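You operate a simulated robot arm through the tools that you are given. There is no shell and no other tool.

You are at the controls of a simulated robot arm. One attempt, no reset.

TASK
Clear the stopped press and take the spoilt keyboard out.
Fine: stop released, fault reset, carriage parked; the keyboard ends on the side board, the platen back in. Hands and the tools they hold stay off the table while the press runs and behind the yellow marks under an unlocked head; while the pedal is held the other hand stays clear. Where these are worked on the way, their far stop is far enough and under half their travel is too little: platen.

It is judged by the outcome, as a careful person would: the job done as asked, and still so three seconds after it is handed in. It fails if anything else is knocked over, pushed out of place, dropped, spilled or broken.

THE ROBOT
A 6-joint arm with a three-finger gripper, fixed in place. Base frame: the origin is on the floor under the middle of its stand, x ahead of it, y to its left, z up. Units: m, rad, N and s.
With the tool pointing down near the work surface it reaches from about 0.86 to 0.88 m from the base axis. Its first joint turns from -2.897 to 2.897 rad. Payload 4.89 kg.
The tool frame sits at the grasp point between the pads (the TCP): z along the fingers, y along the line on which they close. The tips reach 0.03 m beyond it. The gripper opens to 0.164 m; its body begins 0.125 m behind the TCP.
Orientation is told as [roll, pitch, yaw] about the base's x, y, z axes, in that order, counted from this pose: with the fingers straight down and closing along the base's y, the tool's x points along the base's -x, its y along +y and its z along -z.

THE INTERFACE
- The arm moves only by the tool play_rows. Its argument "series" is a list of rows, each an object of numbers (a shift or turn left out is 0, a gripper value left out holds the last): "ax", "ay", "az": the turn, a rotation vector about the tool's x, y, z in units of 6 degrees (1.0 is 6 degrees); "dx", "dy", "dz": the shift along the tool's x, y, z in units of 25 mm (1.0 is 25 mm); "hand": the closure in counts, from 0 (fully open) to 255 (shut). In form: [{"ax": .., "ay": .., "az": .., "dx": .., "dy": .., "dz": .., "hand": ..}, ...]. A call has 1 to 20 rows; each row shifts and turns the commanded pose from where the row before left it, along the tool's axes as they then stand. A call with a number of a shift or a turn outside -1 to 1 is refused whole. Rows are played at 5 a second. More than 0.05 m and 0.15 rad between two rows, or a gripper value outside its range, and nothing of the call is played. Where a pose cannot be reached the arm comes as near as it can. A force on the tool above 90 N (or 10 N above the force at the start of the call, whichever is more), or a blocked arm, ends the call early, and 0.2 s more pass. Each finger travels about 0.108 m/s and halts on what it meets, pressing with about 37 N; the grip force reading is that of the motor and also rises with nothing between the fingers. The clock runs only during rows and for 0.2 s after the last one: add rows that do not move to give the fingers time. The reply holds the time, the measured pose of the TCP, the force on the tool along the base axes, the opening and the grip force, in the units named above and with some noise, with the torque about the TCP (base axes, N m) and any sound that the robot's microphone picked up, and new pictures: "pictures" is both (left out), scene, wrist or none.
- Cameras (640 x 400 px; columns grow to the right, rows downward): "scene" is fixed at [0.223, 0.4981, 1.2501]; the picture's right is [0.45, -0.89, 0.00], its down [-0.68, -0.34, -0.65] and it looks along [0.58, 0.29, -0.76] (base axes); focal length 214 px, centre (320, 200). "wrist" rides on the gripper at [0.076, -0.002, -0.152] in the tool frame; the picture's right is [0.02, 1.00, 0.00], its down [-0.88, 0.02, -0.47] and it looks along [-0.47, 0.01, 0.88] (tool axes); focal length 247 px, centre (320, 200). There is no depth. A picture from a camera that has moved, and an enlarged one, comes with that camera's place and axes in the base frame and with its lens. The place of the scene camera against the robot may be out by one fixed shift of up to 0.012 m in any direction.
- raise_lower(by): moves the trunk up (or, below 0, down) by that many m; the arm rides with it, the base frame stays. It gives what a move gives, with no picture.
- close_up(camera, box): a new picture of the part [left, top, right, bottom] of that camera's present view, enlarged. No time passes.
- finish_job(): hands the job in; it is judged then, once.

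Places have to be worked out from the pictures, the camera data and where the tool is seen. Open the gripper and draw the arm clear of the work before you hand the job in, unless the task says otherwise.

The tools are called by a JSON object that holds its "fn" and its "kwargs". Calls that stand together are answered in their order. play_rows: Moves the arm, as the interface text tells. Its arguments: {"type":"object","properties":{"series":{"type":"array"},"pictures":{"type":"string","enum":["both","scene","wrist","none"]}},"required":["series"]} The other tools are called the same way: raise_lower (by) moves the trunk up or down; close_up (camera, box) takes an enlarged picture of a part of a camera's view; finish_job () hands the job in.

At the start:

```text
clock: 0.0
position: [0.4459, 0.3073, 1.0677]
tcp_rot: [0.0, -0.001, 0.0]
wrist_force: [-0.2, 0.0, 0.2]
wrist_torque: [0.02, 0.01, -0.02]
width: 0.1635
gripper_force: 0.0
trunk travel left (down, up): [-0.2, 0.19]
```

scene: 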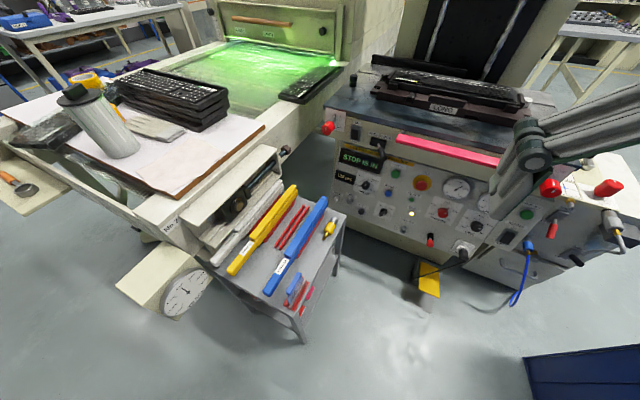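
wrist: 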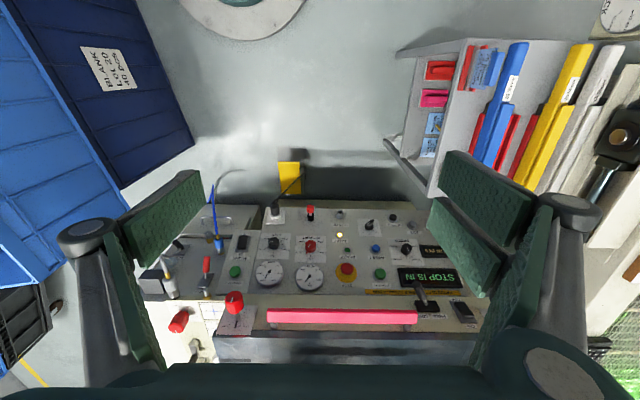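

I see a press with a control panel (display "STOP IS IN"), a tool cart, a side table with keyboards, and a keyboard on the platen under the head. I'll take enlarged pictures to read the labels before moving.

{"fn": "close_up", "kwargs": {"camera": "scene", "box": [320, 120, 480, 220]}}

{"fn": "close_up", "kwargs": {"camera": "scene", "box": [400, 150, 640, 300]}}

{"fn": "close_up", "kwargs": {"camera": "scene", "box": [330, 40, 570, 190]}}

{"fn": "close_up", "kwargs": {"camera": "wrist", "box": [140, 180, 300, 280]}}

{"fn": "close_up", "kwargs": {"camera": "wrist", "box": [300, 200, 500, 325]}}

{"fn": "close_up", "kwargs": {"camera": "scene", "box": [0, 40, 340, 250]}}

```text
4.00 times, centred on (400, 170) of scene
camera zoom: at [0.223, 0.4981, 1.2501], right [0.45, -0.89, 0.0], down [-0.68, -0.34, -0.65], along [0.58, 0.29, -0.76], focal length 858 px, centre (0, 320)
```

zoom: 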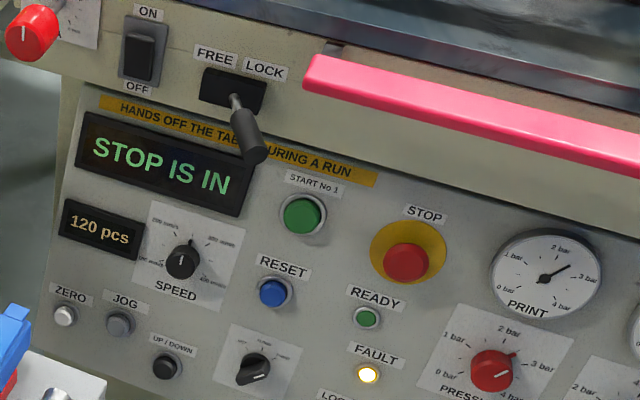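

```text
2.67 times, centred on (520, 225) of scene
camera zoom: at [0.223, 0.4981, 1.2501], right [0.45, -0.89, 0.0], down [-0.68, -0.34, -0.65], along [0.58, 0.29, -0.76], focal length 572 px, centre (-213, 133)
```

zoom: 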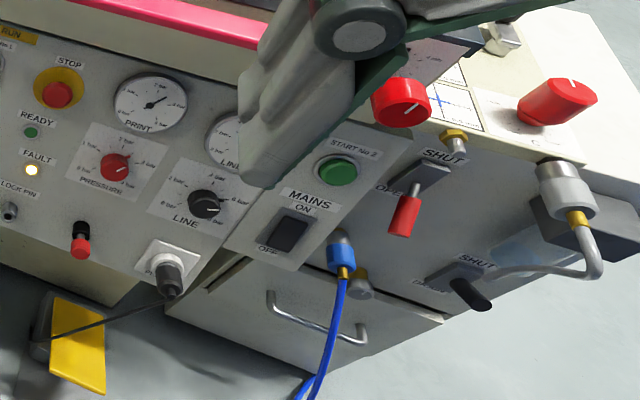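

```text
2.67 times, centred on (450, 115) of scene
camera zoom: at [0.223, 0.4981, 1.2501], right [0.45, -0.89, 0.0], down [-0.68, -0.34, -0.65], along [0.58, 0.29, -0.76], focal length 572 px, centre (-27, 427)
```

zoom: 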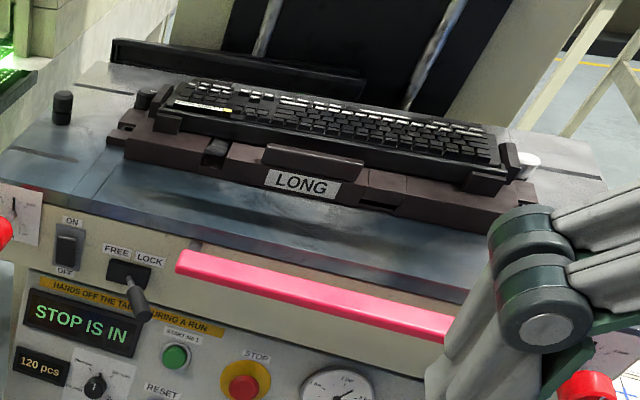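

```text
4.00 times, centred on (220, 230) of wrist
camera zoom: at [0.3684, 0.304, 1.2186], right [-0.02, 1.0, 0.0], down [0.88, 0.02, 0.47], along [0.47, 0.01, -0.88], focal length 988 px, centre (720, 80)
```

zoom: 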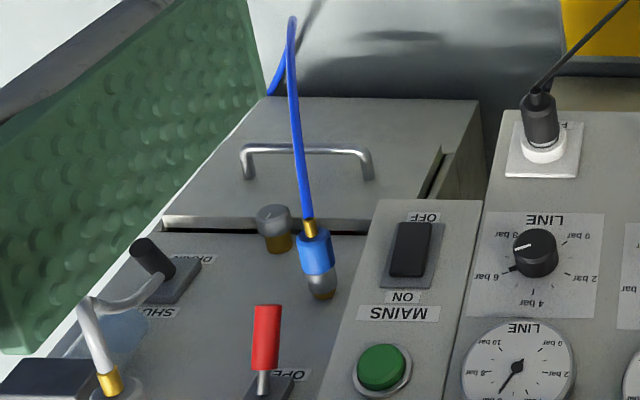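

```text
3.20 times, centred on (400, 262) of wrist
camera zoom: at [0.3684, 0.304, 1.2186], right [-0.02, 1.0, 0.0], down [0.88, 0.02, 0.47], along [0.47, 0.01, -0.88], focal length 790 px, centre (64, 0)
```

zoom: 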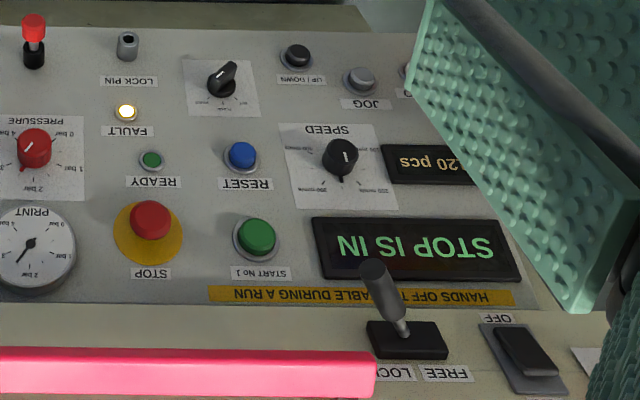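

```text
1.88 times, centred on (170, 145) of scene
camera zoom: at [0.223, 0.4981, 1.2501], right [0.45, -0.89, 0.0], down [-0.68, -0.34, -0.65], along [0.58, 0.29, -0.76], focal length 404 px, centre (602, 304)
```

zoom: 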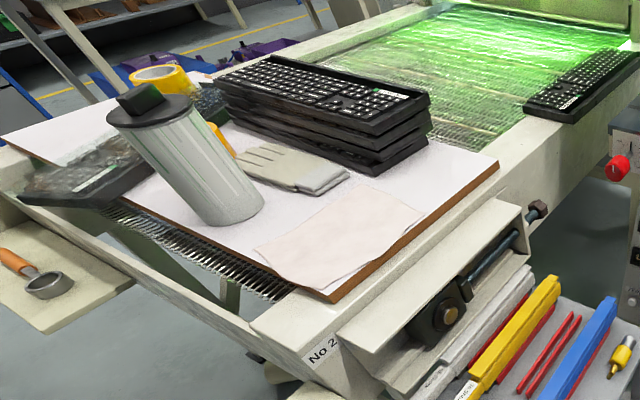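

The display reads "STOP IS IN", the fault lamp is lit and a keyboard sits on the "LONG" platen. I'll zoom in further on the individual controls and the head before moving.

{"fn": "close_up", "kwargs": {"camera": "scene", "box": [330, 180, 410, 230]}}

{"fn": "close_up", "kwargs": {"camera": "scene", "box": [395, 185, 475, 235]}}

{"fn": "close_up", "kwargs": {"camera": "scene", "box": [310, 100, 410, 162]}}

{"fn": "close_up", "kwargs": {"camera": "wrist", "box": [340, 200, 420, 250]}}

{"fn": "close_up", "kwargs": {"camera": "scene", "box": [360, 0, 560, 125]}}

{"fn": "close_up", "kwargs": {"camera": "scene", "box": [200, 170, 360, 345]}}

{"fn": "close_up", "kwargs": {"camera": "wrist", "box": [140, 260, 480, 400]}}

{"fn": "close_up", "kwargs": {"camera": "scene", "box": [480, 100, 640, 200]}}

```text
8.00 times, centred on (370, 205) of scene
camera zoom: at [0.223, 0.4981, 1.2501], right [0.45, -0.89, 0.0], down [-0.68, -0.34, -0.65], along [0.58, 0.29, -0.76], focal length 1716 px, centre (-80, 160)
```

zoom: 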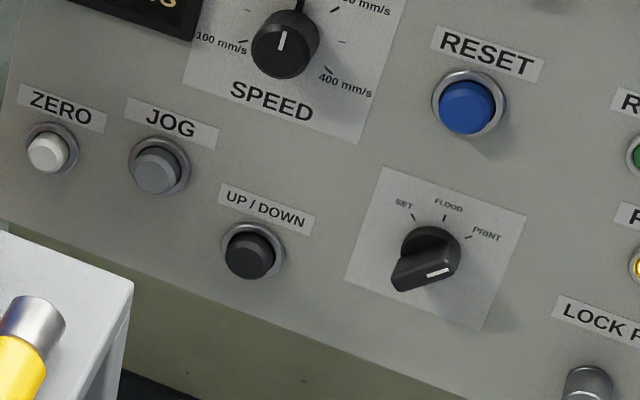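

```text
8.00 times, centred on (435, 210) of scene
camera zoom: at [0.223, 0.4981, 1.2501], right [0.45, -0.89, 0.0], down [-0.68, -0.34, -0.65], along [0.58, 0.29, -0.76], focal length 1716 px, centre (-600, 120)
```

zoom: 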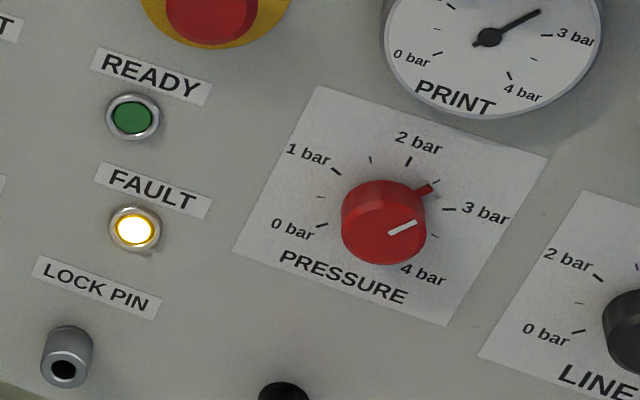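

```text
6.40 times, centred on (360, 131) of scene
camera zoom: at [0.223, 0.4981, 1.2501], right [0.45, -0.89, 0.0], down [-0.68, -0.34, -0.65], along [0.58, 0.29, -0.76], focal length 1373 px, centre (64, 642)
```

zoom: 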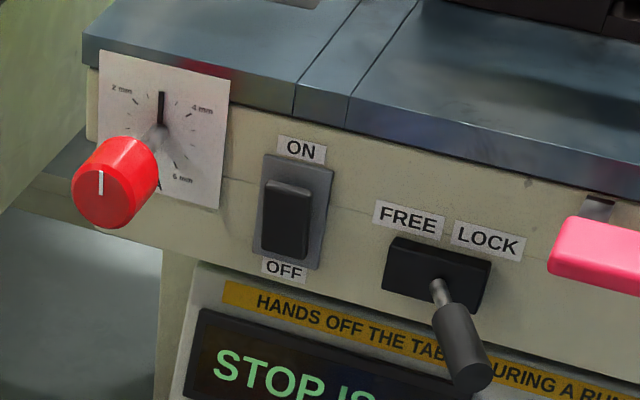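

```text
8.00 times, centred on (380, 225) of wrist
camera zoom: at [0.3684, 0.304, 1.2186], right [-0.02, 1.0, 0.0], down [0.88, 0.02, 0.47], along [0.47, 0.01, -0.88], focal length 1976 px, centre (-160, 0)
```

zoom: 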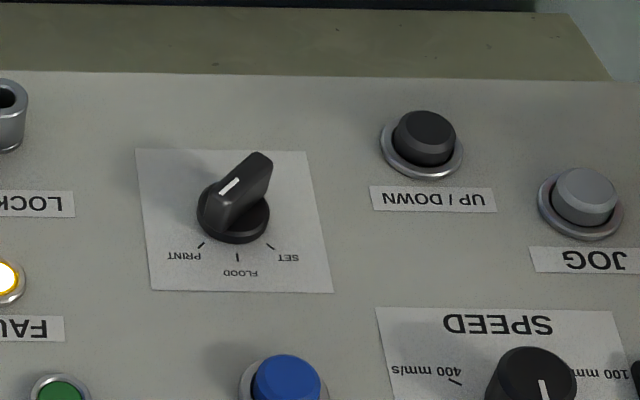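

```text
3.20 times, centred on (460, 62) of scene
camera zoom: at [0.223, 0.4981, 1.2501], right [0.45, -0.89, 0.0], down [-0.68, -0.34, -0.65], along [0.58, 0.29, -0.76], focal length 686 px, centre (-128, 640)
```

zoom: 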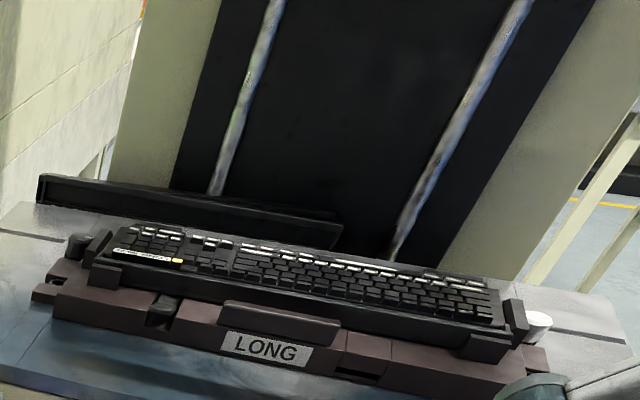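

```text
2.29 times, centred on (280, 258) of scene
camera zoom: at [0.223, 0.4981, 1.2501], right [0.45, -0.89, 0.0], down [-0.68, -0.34, -0.65], along [0.58, 0.29, -0.76], focal length 490 px, centre (411, 69)
```

zoom: 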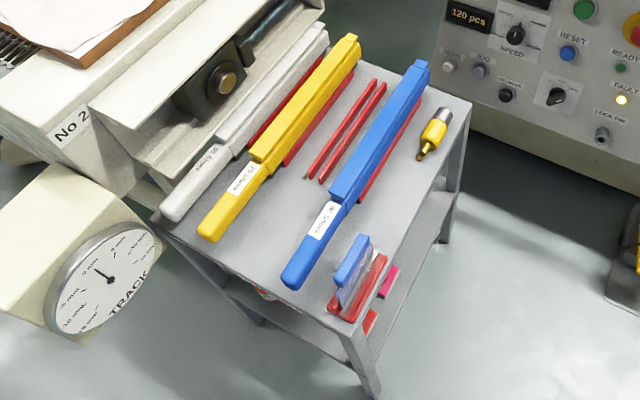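

```text
1.88 times, centred on (310, 330) of wrist
camera zoom: at [0.3684, 0.304, 1.2186], right [-0.02, 1.0, 0.0], down [0.88, 0.02, 0.47], along [0.47, 0.01, -0.88], focal length 465 px, centre (339, -45)
```

zoom: 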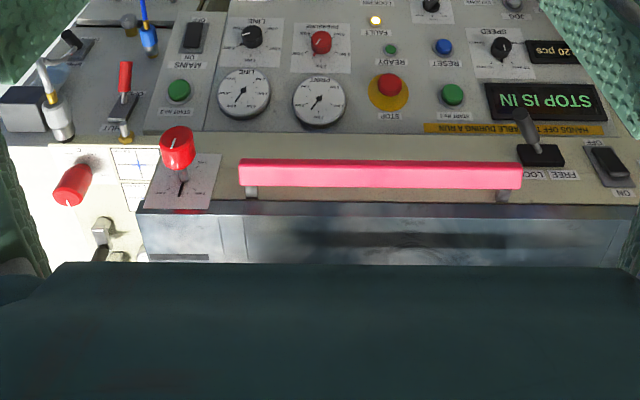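

```text
4.00 times, centred on (560, 150) of scene
camera zoom: at [0.223, 0.4981, 1.2501], right [0.45, -0.89, 0.0], down [-0.68, -0.34, -0.65], along [0.58, 0.29, -0.76], focal length 858 px, centre (-640, 400)
```

zoom: 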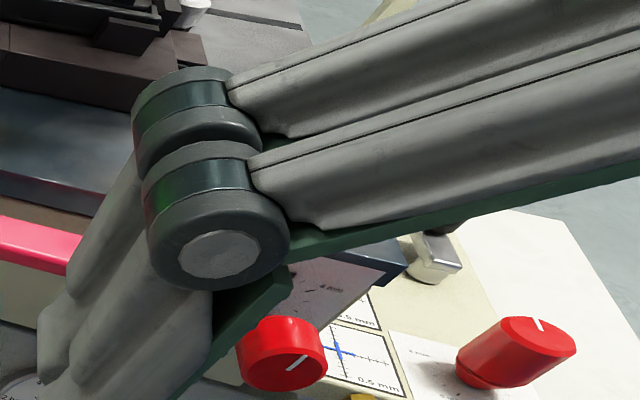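

Several items are still unclear: the red/black pin by "LOCK PIN", the yellow item on the cart, and the yellow marks. I'll zoom in on those.

{"fn": "close_up", "kwargs": {"camera": "scene", "box": [405, 220, 485, 270]}}

{"fn": "close_up", "kwargs": {"camera": "wrist", "box": [260, 190, 340, 240]}}

{"fn": "close_up", "kwargs": {"camera": "scene", "box": [310, 205, 350, 245]}}

{"fn": "close_up", "kwargs": {"camera": "scene", "box": [350, 60, 450, 122]}}

{"fn": "close_up", "kwargs": {"camera": "scene", "box": [450, 70, 550, 132]}}

{"fn": "close_up", "kwargs": {"camera": "scene", "box": [210, 0, 350, 110]}}

{"fn": "close_up", "kwargs": {"camera": "wrist", "box": [480, 30, 640, 230]}}

{"fn": "close_up", "kwargs": {"camera": "scene", "box": [0, 0, 200, 125]}}

```text
8.00 times, centred on (445, 245) of scene
camera zoom: at [0.223, 0.4981, 1.2501], right [0.45, -0.89, 0.0], down [-0.68, -0.34, -0.65], along [0.58, 0.29, -0.76], focal length 1716 px, centre (-680, -160)
```

zoom: 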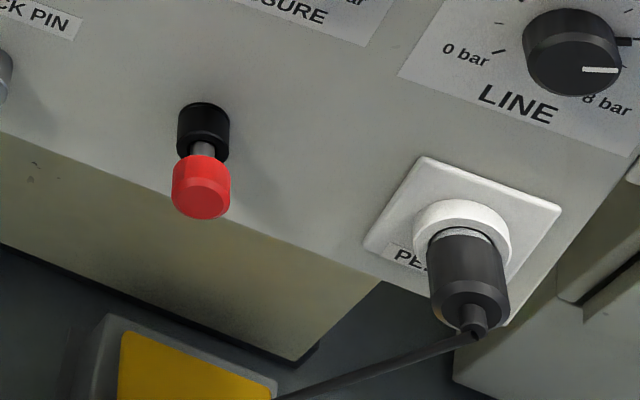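

```text
8.00 times, centred on (300, 215) of wrist
camera zoom: at [0.3684, 0.304, 1.2186], right [-0.02, 1.0, 0.0], down [0.88, 0.02, 0.47], along [0.47, 0.01, -0.88], focal length 1976 px, centre (480, 80)
```

zoom: 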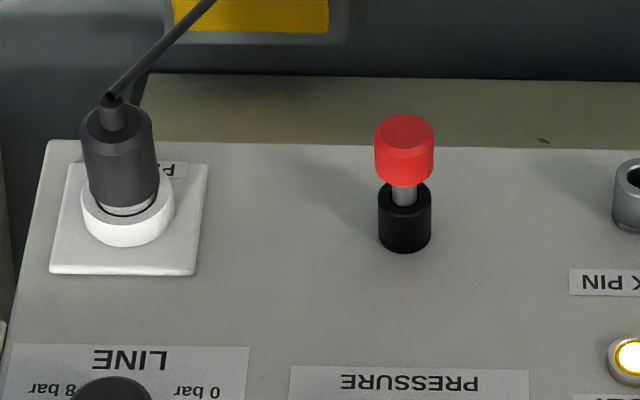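

```text
10.00 times, centred on (330, 225) of scene
camera zoom: at [0.223, 0.4981, 1.2501], right [0.45, -0.89, 0.0], down [-0.68, -0.34, -0.65], along [0.58, 0.29, -0.76], focal length 2145 px, centre (220, -50)
```

zoom: 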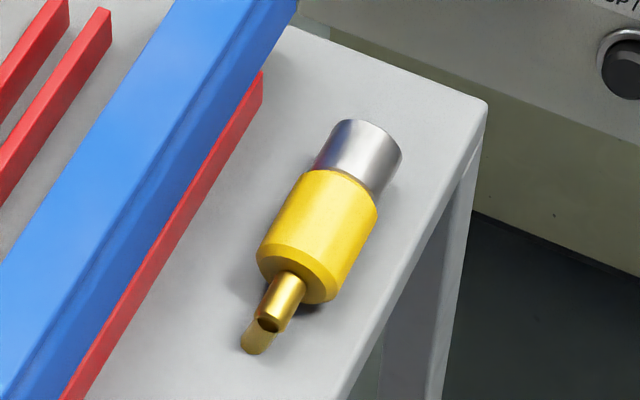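

```text
6.40 times, centred on (400, 91) of scene
camera zoom: at [0.223, 0.4981, 1.2501], right [0.45, -0.89, 0.0], down [-0.68, -0.34, -0.65], along [0.58, 0.29, -0.76], focal length 1373 px, centre (-192, 898)
```

zoom: 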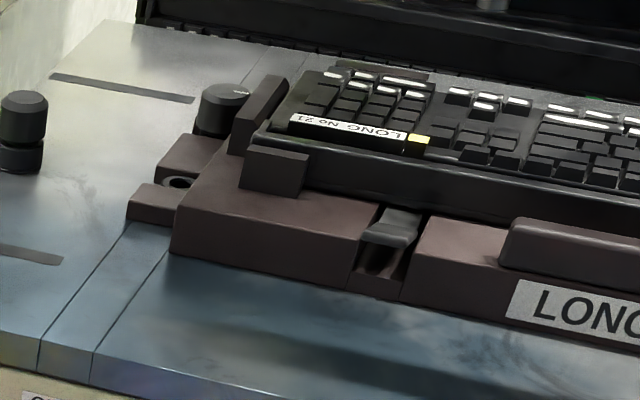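

```text
6.40 times, centred on (500, 101) of scene
camera zoom: at [0.223, 0.4981, 1.2501], right [0.45, -0.89, 0.0], down [-0.68, -0.34, -0.65], along [0.58, 0.29, -0.76], focal length 1373 px, centre (-832, 834)
```

zoom: 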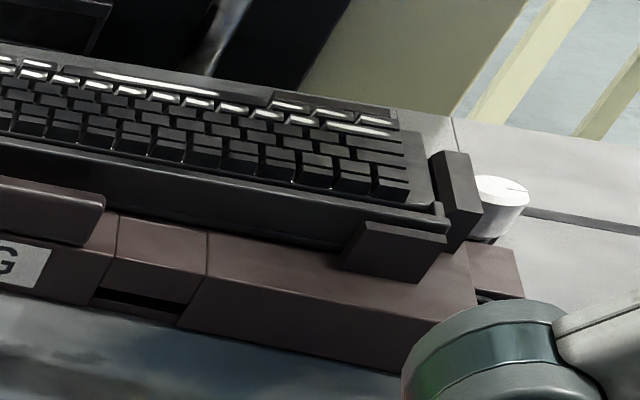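

```text
3.64 times, centred on (280, 55) of scene
camera zoom: at [0.223, 0.4981, 1.2501], right [0.45, -0.89, 0.0], down [-0.68, -0.34, -0.65], along [0.58, 0.29, -0.76], focal length 780 px, centre (466, 727)
```

zoom: 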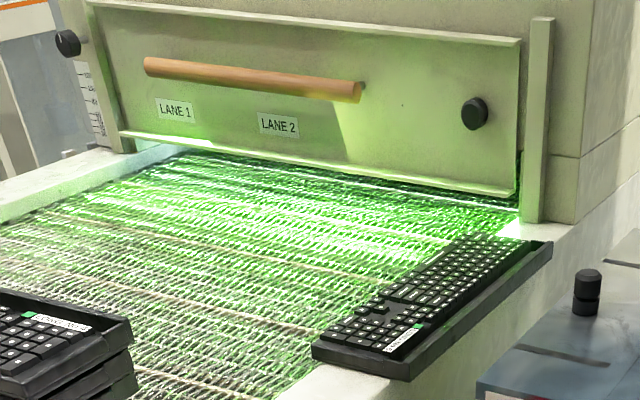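

```text
2.00 times, centred on (560, 130) of wrist
camera zoom: at [0.3684, 0.304, 1.2186], right [-0.02, 1.0, 0.0], down [0.88, 0.02, 0.47], along [0.47, 0.01, -0.88], focal length 494 px, centre (-160, 340)
```

zoom: 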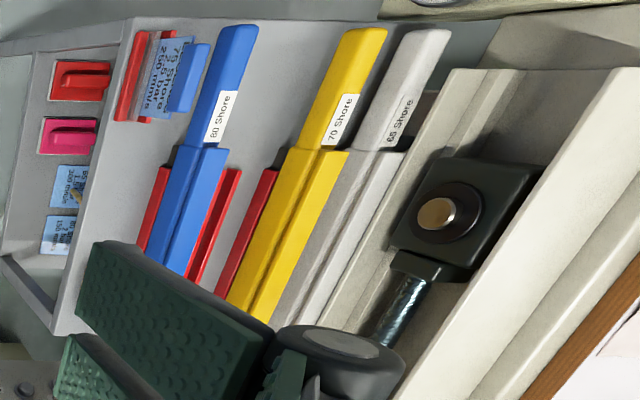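

```text
3.20 times, centred on (100, 62) of scene
camera zoom: at [0.223, 0.4981, 1.2501], right [0.45, -0.89, 0.0], down [-0.68, -0.34, -0.65], along [0.58, 0.29, -0.76], focal length 686 px, centre (1024, 640)
```

zoom: 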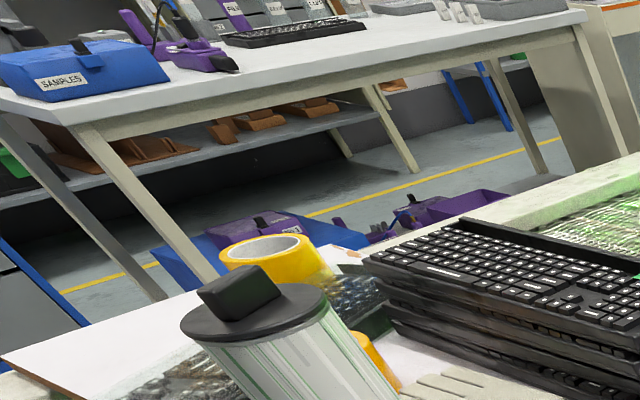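

The controls are now readable: a red mushroom STOP, blue RESET, JOG, UP/DOWN, a red pin in a black holder beside the empty "LOCK PIN" socket, and a FREE/LOCK lever. The STOP triangulates to about (0.94, 0.40, 0.63) on a nearly vertical panel. I'll tilt the hand forward in place so the wrist camera shows the press table and head.

{"fn": "play_rows", "kwargs": {"series": [{"ay": -1}, {"ay": -1}, {"ay": -1}, {"ay": -1}, {"ay": -1}, {"ay": -1}], "pictures": "both"}}

```text
clock: 1.4
position: [0.445, 0.3071, 1.0663]
tcp_rot: [0.0, -0.631, -0.003]
wrist_force: [-0.6, 0.2, 0.0]
wrist_torque: [0.04, -0.02, 0.06]
width: 0.1639
gripper_force: 0.1
trunk travel left (down, up): [-0.2, 0.19]
camera wrist: at [0.2935, 0.3041, 1.144], right [-0.02, 1.0, -0.01], down [0.43, 0.02, 0.9], along [0.9, 0.01, -0.43], focal length 247 px, centre (320, 200)
```

scene: 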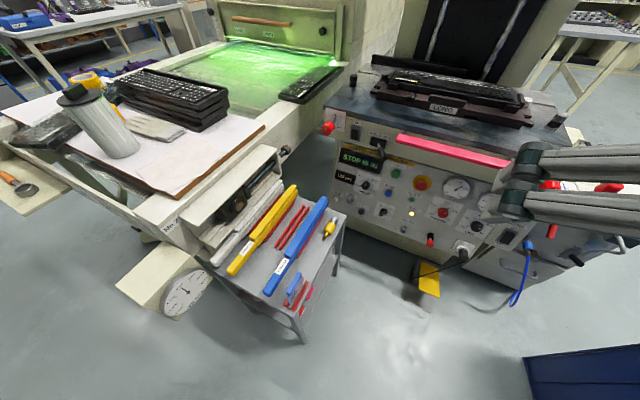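
wrist: 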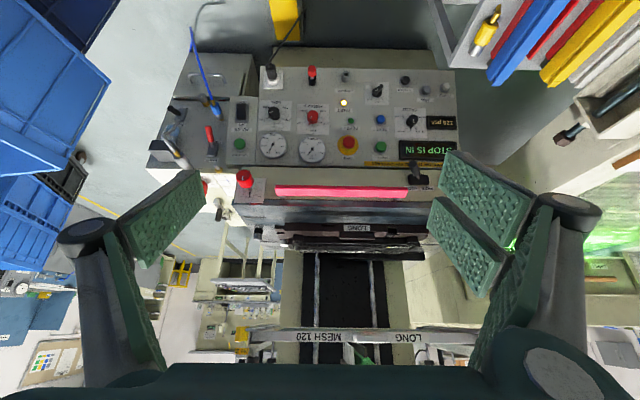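

The wrist view (upside-down) now shows the table, and above it a frame marked "LONG MESH 120". I'll enlarge those parts.

{"fn": "close_up", "kwargs": {"camera": "wrist", "box": [230, 180, 470, 330]}}

{"fn": "close_up", "kwargs": {"camera": "wrist", "box": [180, 270, 500, 400]}}

{"fn": "close_up", "kwargs": {"camera": "wrist", "box": [140, 120, 300, 220]}}

{"fn": "close_up", "kwargs": {"camera": "scene", "box": [480, 70, 640, 170]}}

{"fn": "close_up", "kwargs": {"camera": "wrist", "box": [180, 220, 300, 300]}}

```text
2.67 times, centred on (350, 255) of wrist
camera zoom: at [0.2935, 0.3041, 1.144], right [-0.02, 1.0, -0.01], down [0.43, 0.02, 0.9], along [0.9, 0.01, -0.43], focal length 659 px, centre (240, 53)
```

zoom: 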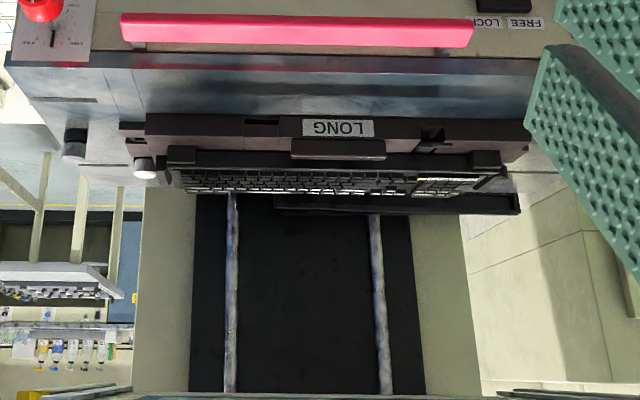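

```text
2.00 times, centred on (340, 335) of wrist
camera zoom: at [0.2935, 0.3041, 1.144], right [-0.02, 1.0, -0.01], down [0.43, 0.02, 0.9], along [0.9, 0.01, -0.43], focal length 494 px, centre (280, -70)
```

zoom: 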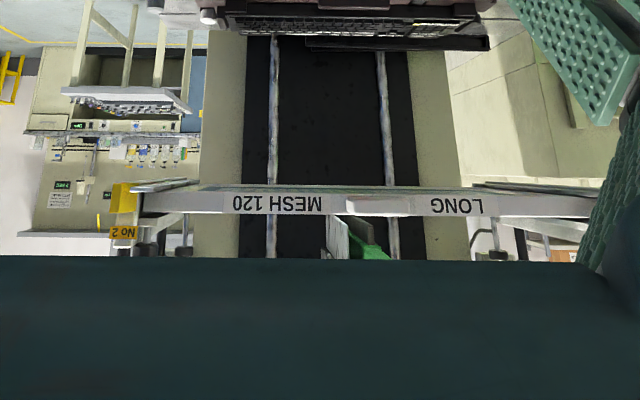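

```text
4.00 times, centred on (220, 170) of wrist
camera zoom: at [0.2935, 0.3041, 1.144], right [-0.02, 1.0, -0.01], down [0.43, 0.02, 0.9], along [0.9, 0.01, -0.43], focal length 988 px, centre (720, 320)
```

zoom: 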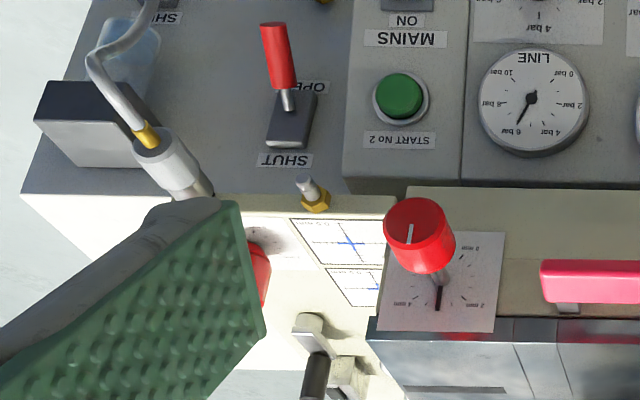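

```text
4.00 times, centred on (560, 120) of scene
camera zoom: at [0.223, 0.4981, 1.2501], right [0.45, -0.89, 0.0], down [-0.68, -0.34, -0.65], along [0.58, 0.29, -0.76], focal length 858 px, centre (-640, 520)
```

zoom: 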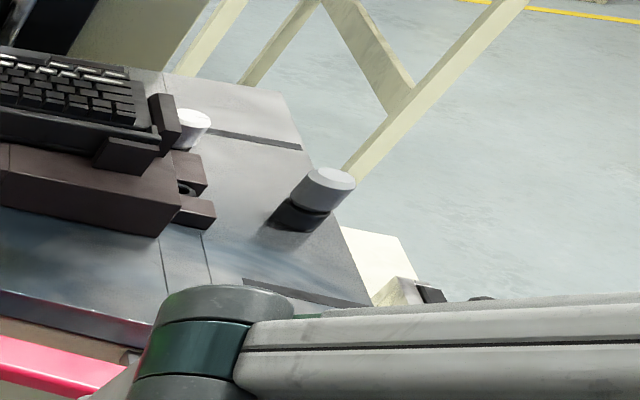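

```text
5.00 times, centred on (240, 260) of wrist
camera zoom: at [0.2935, 0.3041, 1.144], right [-0.02, 1.0, -0.01], down [0.43, 0.02, 0.9], along [0.9, 0.01, -0.43], focal length 1235 px, centre (720, -100)
```

zoom: 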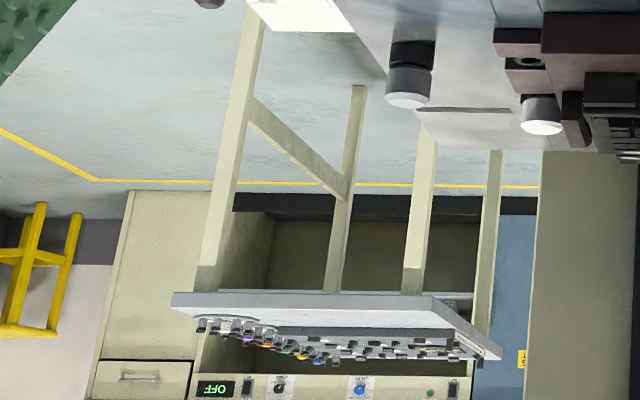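

The LONG plate on the platen front is at about (1.08, 0.44, 0.88). The raised screen frame hangs above the table, and I have not yet found the yellow marks or the side board. I'll raise the hand about 0.15 m to look down onto the table from higher up.

{"fn": "play_rows", "kwargs": {"series": [{"dx": -0.7, "dz": -0.97}, {"dx": -0.7, "dz": -0.97}, {"dx": -0.7, "dz": -0.97}, {"dx": -0.7, "dz": -0.97}, {"dx": -0.7, "dz": -0.97}, {"dx": -0.7, "dz": -0.97}], "pictures": "wrist"}}

{"fn": "raise_lower", "kwargs": {"by": 0.1}}

{"fn": "close_up", "kwargs": {"camera": "wrist", "box": [160, 120, 480, 320]}}

```text
clock: 2.8
position: [0.4448, 0.3075, 1.2452]
tcp_rot: [-0.001, -0.629, 0.0]
wrist_force: [0.1, 0.4, 0.5]
wrist_torque: [-0.02, 0.01, -0.02]
width: 0.164
gripper_force: 0.1
trunk travel left (down, up): [-0.2, 0.19]
camera wrist: at [0.2937, 0.3051, 1.323], right [-0.02, 1.0, -0.01], down [0.43, 0.02, 0.9], along [0.9, 0.01, -0.43], focal length 247 px, centre (320, 200)
```

wrist: 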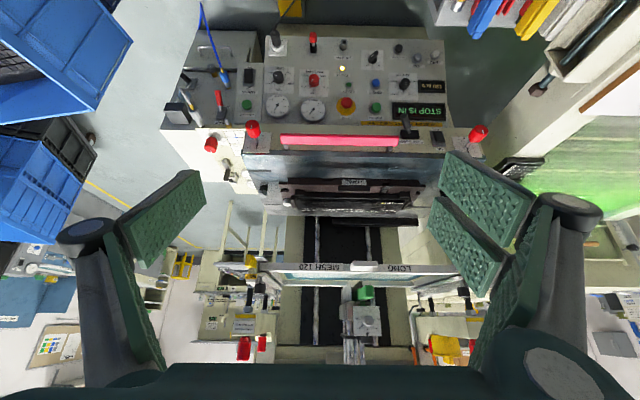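

```text
clock: 4.1
position: [0.4456, 0.3083, 1.3448]
tcp_rot: [0.001, -0.629, 0.0]
wrist_force: [0.7, 0.2, -0.5]
wrist_torque: [-0.01, 0.01, 0.02]
width: 0.1638
gripper_force: 0.1
trunk travel left (down, up): [-0.3, 0.09]
```

```text
2.00 times, centred on (320, 220) of wrist
camera zoom: at [0.2937, 0.3052, 1.4225], right [-0.02, 1.0, -0.01], down [0.43, 0.02, 0.9], along [0.9, 0.01, -0.43], focal length 494 px, centre (320, 160)
```

zoom: 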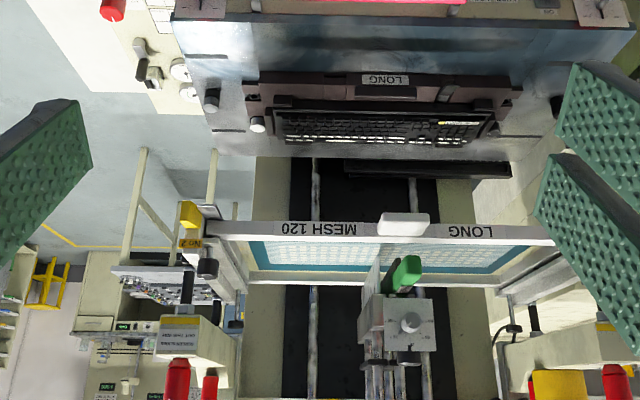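

The head sits high, with the screen frame and a squeegee carriage stopped mid-travel. I'll view the whole wrist picture from here and zoom on the head and the right side.

{"fn": "close_up", "kwargs": {"camera": "wrist", "box": [0, 0, 640, 400]}}

{"fn": "close_up", "kwargs": {"camera": "wrist", "box": [220, 200, 480, 362]}}

{"fn": "close_up", "kwargs": {"camera": "wrist", "box": [140, 60, 300, 160]}}

{"fn": "close_up", "kwargs": {"camera": "wrist", "box": [230, 100, 470, 250]}}

```text
1.00 times, centred on (320, 200) of wrist (not enlarged: the box is as wide or as high as the picture)
camera zoom: at [0.2937, 0.3052, 1.4225], right [-0.02, 1.0, -0.01], down [0.43, 0.02, 0.9], along [0.9, 0.01, -0.43], focal length 247 px, centre (320, 200)
```

zoom: 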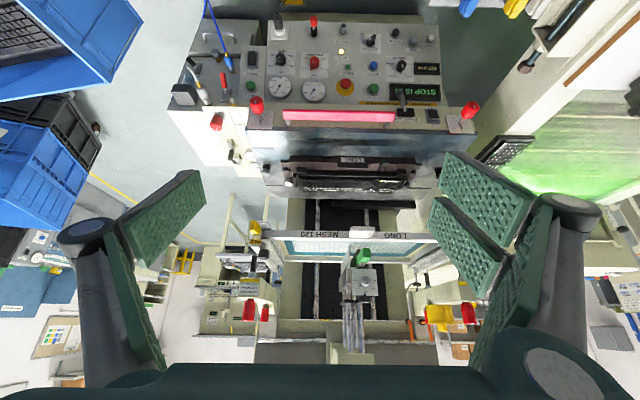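

```text
2.46 times, centred on (350, 281) of wrist
camera zoom: at [0.2937, 0.3052, 1.4225], right [-0.02, 1.0, -0.01], down [0.43, 0.02, 0.9], along [0.9, 0.01, -0.43], focal length 608 px, centre (246, 1)
```

zoom: 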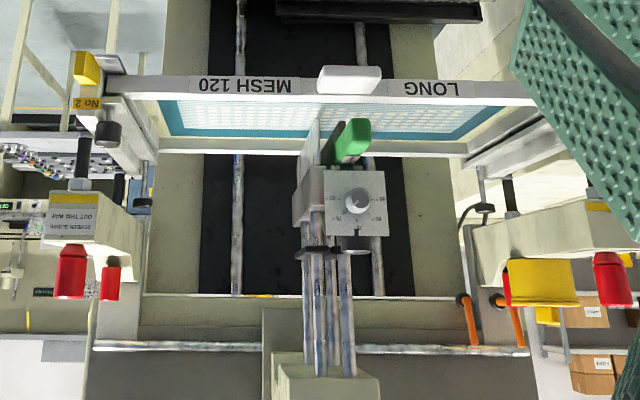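

```text
4.00 times, centred on (220, 110) of wrist
camera zoom: at [0.2937, 0.3052, 1.4225], right [-0.02, 1.0, -0.01], down [0.43, 0.02, 0.9], along [0.9, 0.01, -0.43], focal length 988 px, centre (720, 560)
```

zoom: 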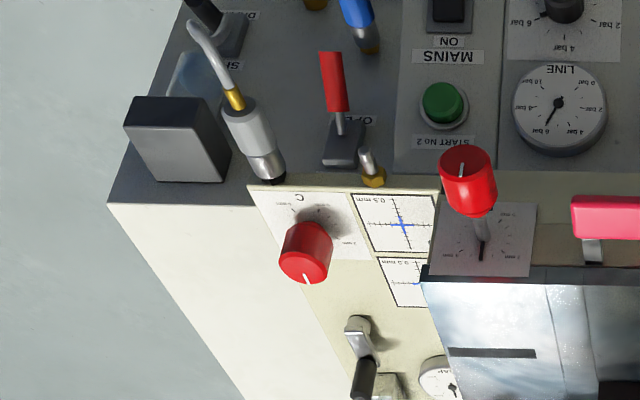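

```text
2.67 times, centred on (350, 175) of wrist
camera zoom: at [0.2937, 0.3052, 1.4225], right [-0.02, 1.0, -0.01], down [0.43, 0.02, 0.9], along [0.9, 0.01, -0.43], focal length 659 px, centre (240, 267)
```

zoom: 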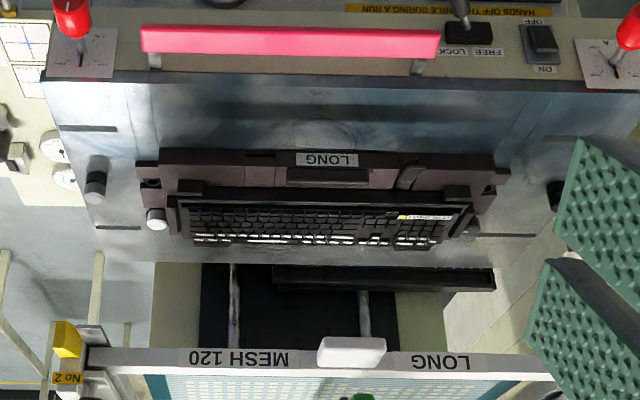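

The screen frame's front bar is at about x=1.04, z=1.19, overhanging the front of the platen. I'll zoom in further to find the yellow marks and read the head labels.

{"fn": "close_up", "kwargs": {"camera": "wrist", "box": [215, 215, 305, 271]}}

{"fn": "close_up", "kwargs": {"camera": "wrist", "box": [215, 270, 305, 326]}}

{"fn": "close_up", "kwargs": {"camera": "wrist", "box": [390, 240, 480, 296]}}

{"fn": "close_up", "kwargs": {"camera": "wrist", "box": [310, 235, 400, 291]}}

{"fn": "close_up", "kwargs": {"camera": "wrist", "box": [255, 140, 345, 196]}}

{"fn": "close_up", "kwargs": {"camera": "wrist", "box": [350, 140, 440, 196]}}

```text
7.11 times, centred on (260, 243) of wrist
camera zoom: at [0.2937, 0.3052, 1.4225], right [-0.02, 1.0, -0.01], down [0.43, 0.02, 0.9], along [0.9, 0.01, -0.43], focal length 1756 px, centre (747, -106)
```

zoom: 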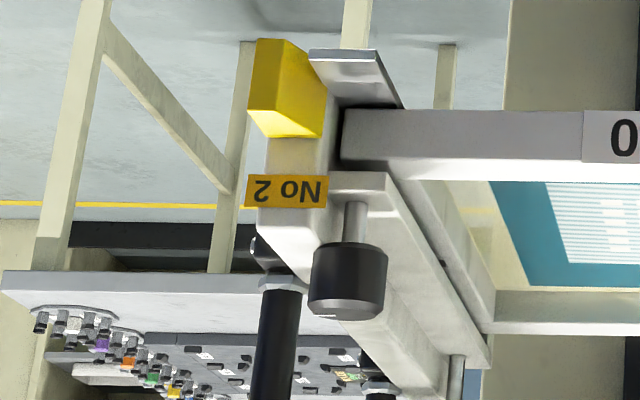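

```text
7.11 times, centred on (260, 298) of wrist
camera zoom: at [0.2937, 0.3052, 1.4225], right [-0.02, 1.0, -0.01], down [0.43, 0.02, 0.9], along [0.9, 0.01, -0.43], focal length 1756 px, centre (747, -497)
```

zoom: 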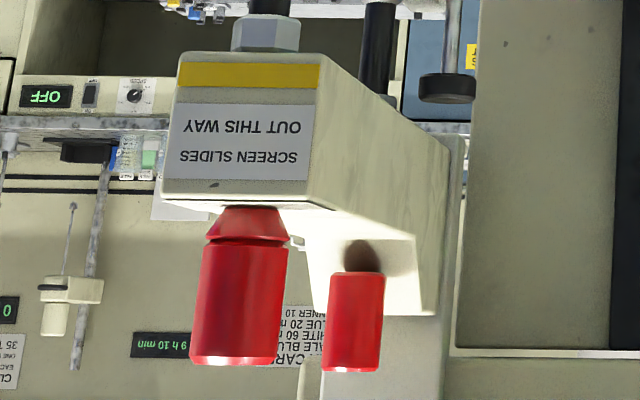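

```text
7.11 times, centred on (435, 268) of wrist
camera zoom: at [0.2937, 0.3052, 1.4225], right [-0.02, 1.0, -0.01], down [0.43, 0.02, 0.9], along [0.9, 0.01, -0.43], focal length 1756 px, centre (-498, -284)
```

zoom: 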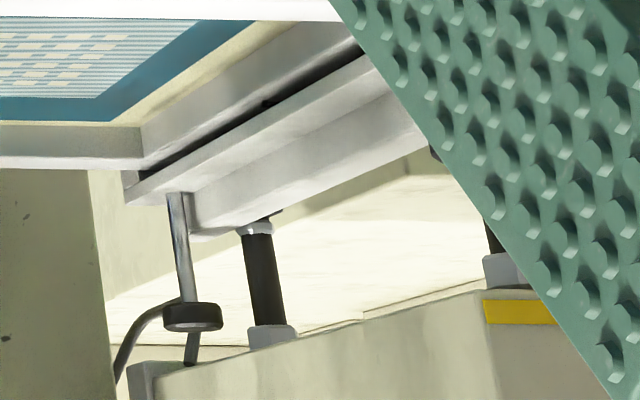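

```text
7.11 times, centred on (355, 263) of wrist
camera zoom: at [0.2937, 0.3052, 1.4225], right [-0.02, 1.0, -0.01], down [0.43, 0.02, 0.9], along [0.9, 0.01, -0.43], focal length 1756 px, centre (71, -248)
```

zoom: 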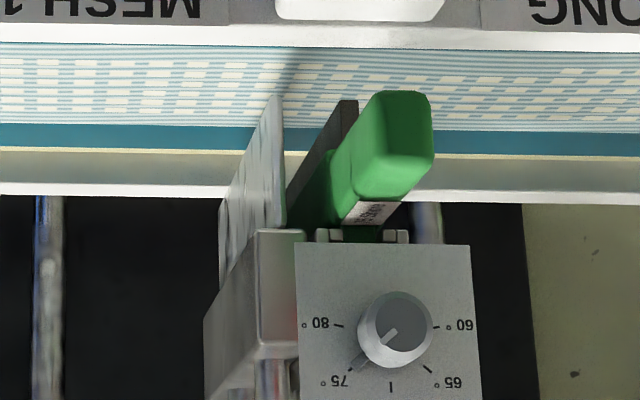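

```text
7.11 times, centred on (300, 168) of wrist
camera zoom: at [0.2937, 0.3052, 1.4225], right [-0.02, 1.0, -0.01], down [0.43, 0.02, 0.9], along [0.9, 0.01, -0.43], focal length 1756 px, centre (462, 428)
```

zoom: 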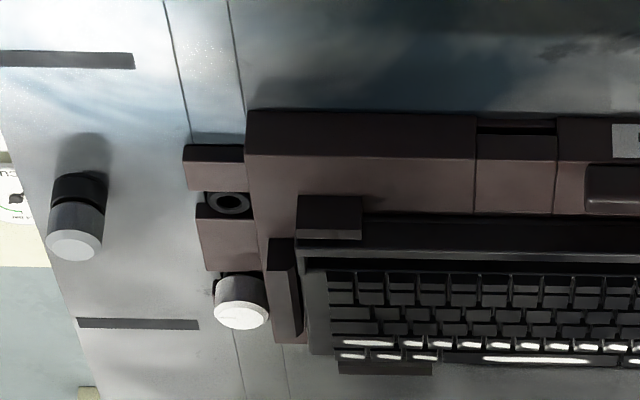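

```text
7.11 times, centred on (395, 168) of wrist
camera zoom: at [0.2937, 0.3052, 1.4225], right [-0.02, 1.0, -0.01], down [0.43, 0.02, 0.9], along [0.9, 0.01, -0.43], focal length 1756 px, centre (-213, 428)
```

zoom: 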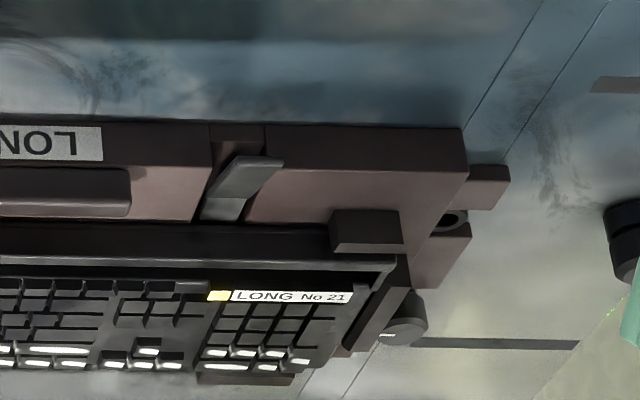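

The yellow cap on the frame arm and the front bar at about x=1.0–1.04 look like the head's yellow limit marks. I'll now yaw the hand left in place to inspect the side table and find the side board.

{"fn": "play_rows", "kwargs": {"series": [{"ax": -0.588, "az": -0.809}, {"ax": -0.588, "az": -0.809}, {"ax": -0.588, "az": -0.809}, {"ax": -0.588, "az": -0.809}, {"ax": -0.588, "az": -0.809}, {"ax": -0.588, "az": -0.809}, {"ax": -0.588, "az": -0.809}, {"ax": -0.588, "az": -0.809}, {"ax": -0.588, "az": -0.809}, {"ax": -0.588, "az": -0.809}, {"ax": -0.588, "az": -0.809}], "pictures": "wrist"}}

```text
clock: 6.5
position: [0.4452, 0.3071, 1.3452]
tcp_rot: [-0.002, -0.629, 1.151]
wrist_force: [0.0, 0.1, -1.0]
wrist_torque: [0.02, -0.06, -0.05]
width: 0.1643
gripper_force: 0.0
trunk travel left (down, up): [-0.3, 0.09]
camera wrist: at [0.3845, 0.1672, 1.4222], right [-0.92, 0.39, -0.01], down [0.16, 0.4, 0.9], along [0.36, 0.83, -0.43], focal length 247 px, centre (320, 200)
```

wrist: 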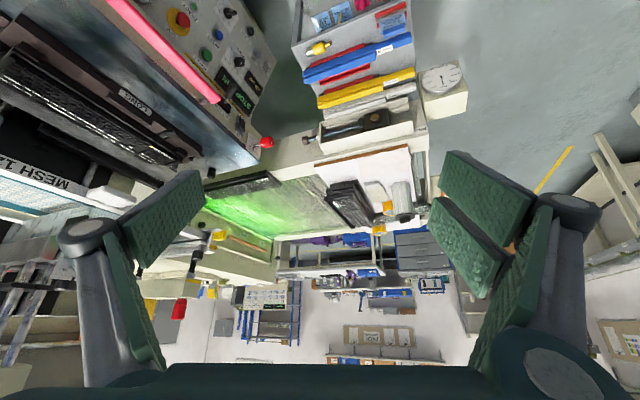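

{"fn": "close_up", "kwargs": {"camera": "wrist", "box": [290, 120, 450, 230]}}

{"fn": "close_up", "kwargs": {"camera": "wrist", "box": [0, 0, 290, 200]}}

{"fn": "close_up", "kwargs": {"camera": "wrist", "box": [280, 0, 480, 140]}}

{"fn": "close_up", "kwargs": {"camera": "scene", "box": [40, 80, 280, 230]}}

```text
3.64 times, centred on (370, 175) of wrist
camera zoom: at [0.3845, 0.1672, 1.4222], right [-0.92, 0.39, -0.01], down [0.16, 0.4, 0.9], along [0.36, 0.83, -0.43], focal length 898 px, centre (138, 291)
```

zoom: 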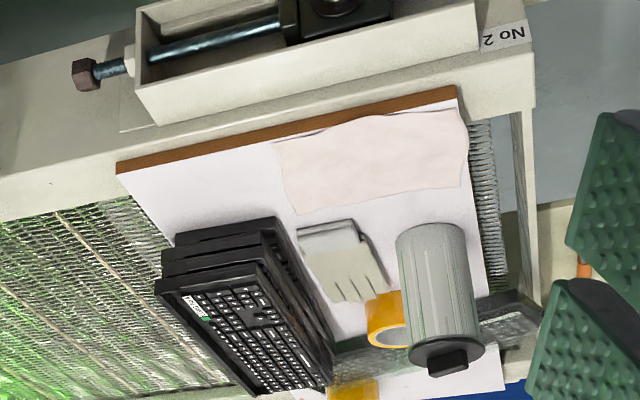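

```text
2.00 times, centred on (145, 100) of wrist
camera zoom: at [0.3845, 0.1672, 1.4222], right [-0.92, 0.39, -0.01], down [0.16, 0.4, 0.9], along [0.36, 0.83, -0.43], focal length 494 px, centre (670, 400)
```

zoom: 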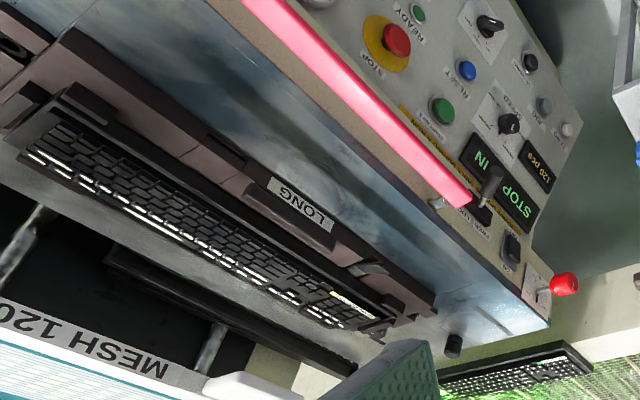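

```text
2.86 times, centred on (380, 70) of wrist
camera zoom: at [0.3845, 0.1672, 1.4222], right [-0.92, 0.39, -0.01], down [0.16, 0.4, 0.9], along [0.36, 0.83, -0.43], focal length 706 px, centre (149, 571)
```

zoom: 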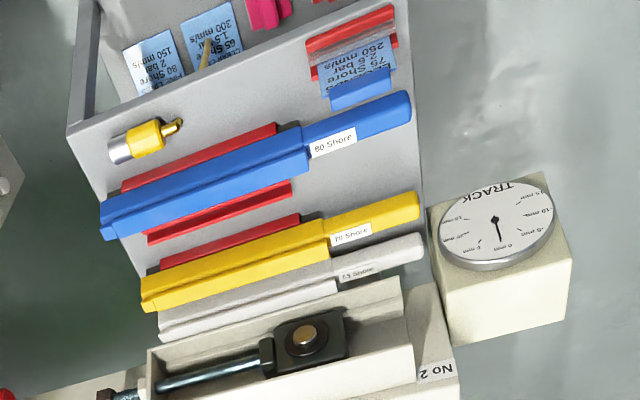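

```text
2.67 times, centred on (160, 155) of scene
camera zoom: at [0.223, 0.4981, 1.2501], right [0.45, -0.89, 0.0], down [-0.68, -0.34, -0.65], along [0.58, 0.29, -0.76], focal length 572 px, centre (747, 320)
```

zoom: 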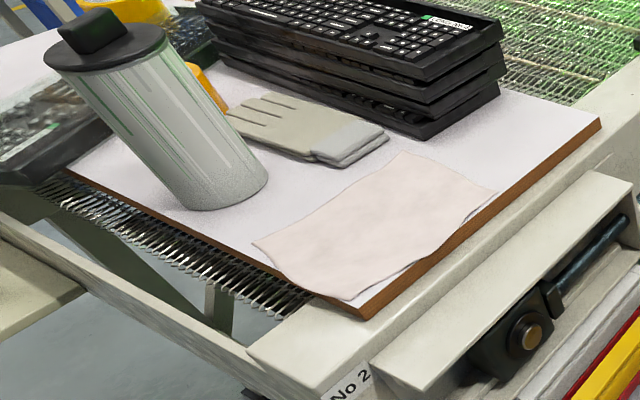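

The white-covered wooden board on the No 2 conveyor, beside the press, fits the side board. Its near edge is at y≈1.0, x from 0.38 to 0.775, with its top at z≈0.83 and a free strip in front of the stack. I'll yaw back and point the hand forward so I can work the panel.

{"fn": "play_rows", "kwargs": {"series": [{"ax": 0.588, "az": 0.809}, {"ax": 0.588, "az": 0.809}, {"ax": 0.588, "az": 0.809}, {"ax": 0.588, "az": 0.809}, {"ax": 0.588, "az": 0.809}, {"ax": 0.588, "az": 0.809}, {"ax": 0.588, "az": 0.809}, {"ax": 0.588, "az": 0.809}, {"ax": 0.588, "az": 0.809}, {"ax": 0.588, "az": 0.809}, {"ax": 0.588, "az": 0.809}], "pictures": "none"}}

{"fn": "raise_lower", "kwargs": {"by": -0.2}}

{"fn": "play_rows", "kwargs": {"series": [{"ay": -1}, {"ay": -1}, {"ay": -1}, {"ay": -1}, {"ay": -1}, {"ay": -1}, {"ay": -1}], "pictures": "both"}}

```text
clock: 8.9
position: [0.4447, 0.3073, 1.3442]
tcp_rot: [0.0, -0.629, -0.004]
wrist_force: [0.3, -0.2, -0.2]
wrist_torque: [0.09, -0.06, 0.08]
width: 0.1639
gripper_force: 0.0
trunk travel left (down, up): [-0.3, 0.09]
```

```text
clock: 11.1
position: [0.4439, 0.308, 1.1436]
tcp_rot: [0.0, -0.628, -0.001]
wrist_force: [0.6, 0.5, -0.6]
wrist_torque: [0.0, -0.02, 0.02]
width: 0.164
gripper_force: 0.1
trunk travel left (down, up): [-0.1, 0.29]
```

```text
clock: 12.7
position: [0.4431, 0.3062, 1.1448]
tcp_rot: [0.003, -1.364, -0.002]
wrist_force: [0.1, -1.4, 0.1]
wrist_torque: [0.06, 0.02, 0.22]
width: 0.1637
gripper_force: 0.1
trunk travel left (down, up): [-0.1, 0.29]
camera wrist: at [0.2789, 0.3045, 1.1009], right [0.0, 1.0, -0.02], down [-0.28, 0.02, 0.96], along [0.96, 0.01, 0.28], focal length 247 px, centre (320, 200)
```

scene: 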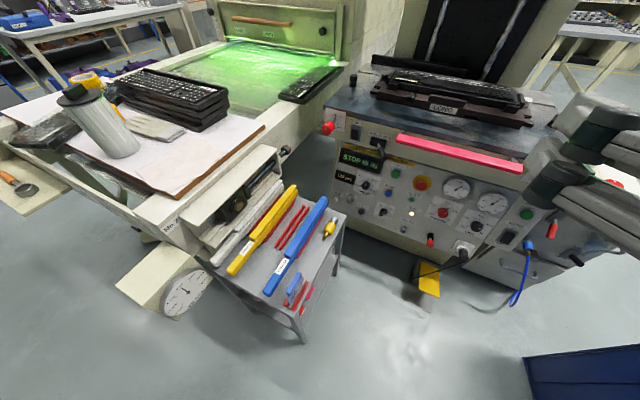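
wrist: 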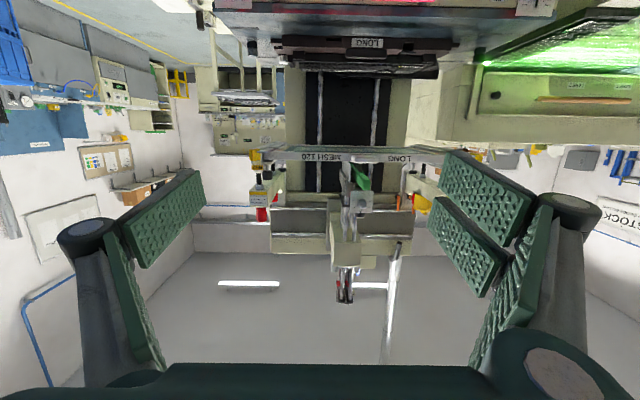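

The hand now points forward with its axis about 12° below horizontal, roughly matching the panel's tilt. I'll lower the trunk, then bring the hand down and forward in front of the STOP button, stopping well short of the panel.

{"fn": "raise_lower", "kwargs": {"by": -0.1}}

{"fn": "play_rows", "kwargs": {"series": [{"dx": 0.862, "dz": 0.58, "dy": 0.225}, {"dx": 0.862, "dz": 0.58, "dy": 0.225}, {"dx": 0.862, "dz": 0.58, "dy": 0.225}, {"dx": 0.862, "dz": 0.58, "dy": 0.225}, {"dx": 0.862, "dz": 0.58, "dy": 0.225}, {"dx": 0.862, "dz": 0.58, "dy": 0.225}, {"dx": 0.862, "dz": 0.58, "dy": 0.225}, {"dx": 0.862, "dz": 0.58, "dy": 0.225}], "pictures": "both"}}

```text
clock: 14.0
position: [0.4432, 0.3086, 1.0446]
tcp_rot: [0.001, -1.36, -0.001]
wrist_force: [0.2, 0.4, 0.0]
wrist_torque: [-0.01, 0.04, 0.01]
width: 0.1641
gripper_force: 0.0
trunk travel left (down, up): [0.0, 0.39]
```

```text
clock: 15.8
position: [0.5312, 0.3714, 0.9143]
tcp_rot: [0.003, -1.358, -0.003]
wrist_force: [-0.9, -1.5, 0.2]
wrist_torque: [0.04, 0.09, 0.2]
width: 0.164
gripper_force: 0.0
out of reach, approached as far as the arm can: row 5, 6, 7, 8
trunk travel left (down, up): [0.0, 0.39]
camera wrist: at [0.3659, 0.3686, 0.8718], right [0.0, 1.0, -0.02], down [-0.28, 0.02, 0.96], along [0.96, 0.01, 0.28], focal length 247 px, centre (320, 200)
```

scene: 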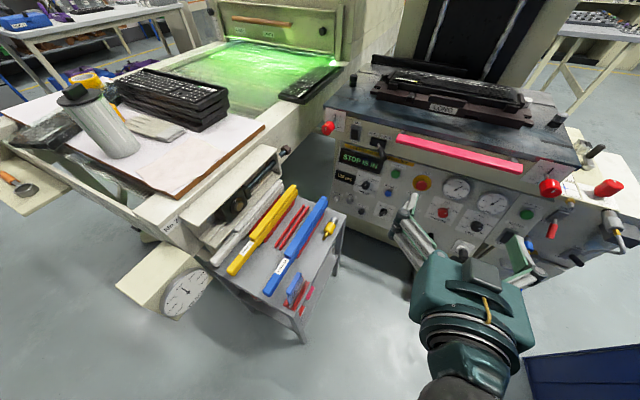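
wrist: 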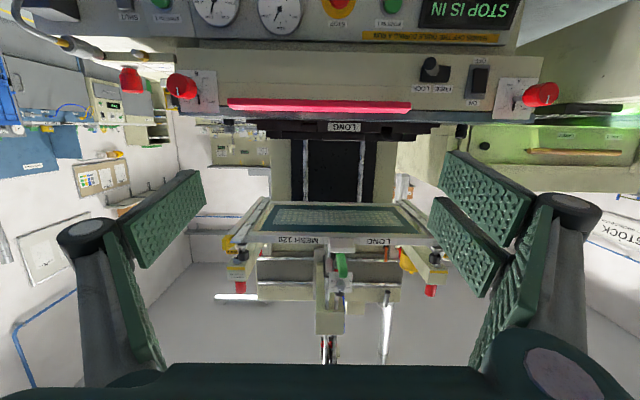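

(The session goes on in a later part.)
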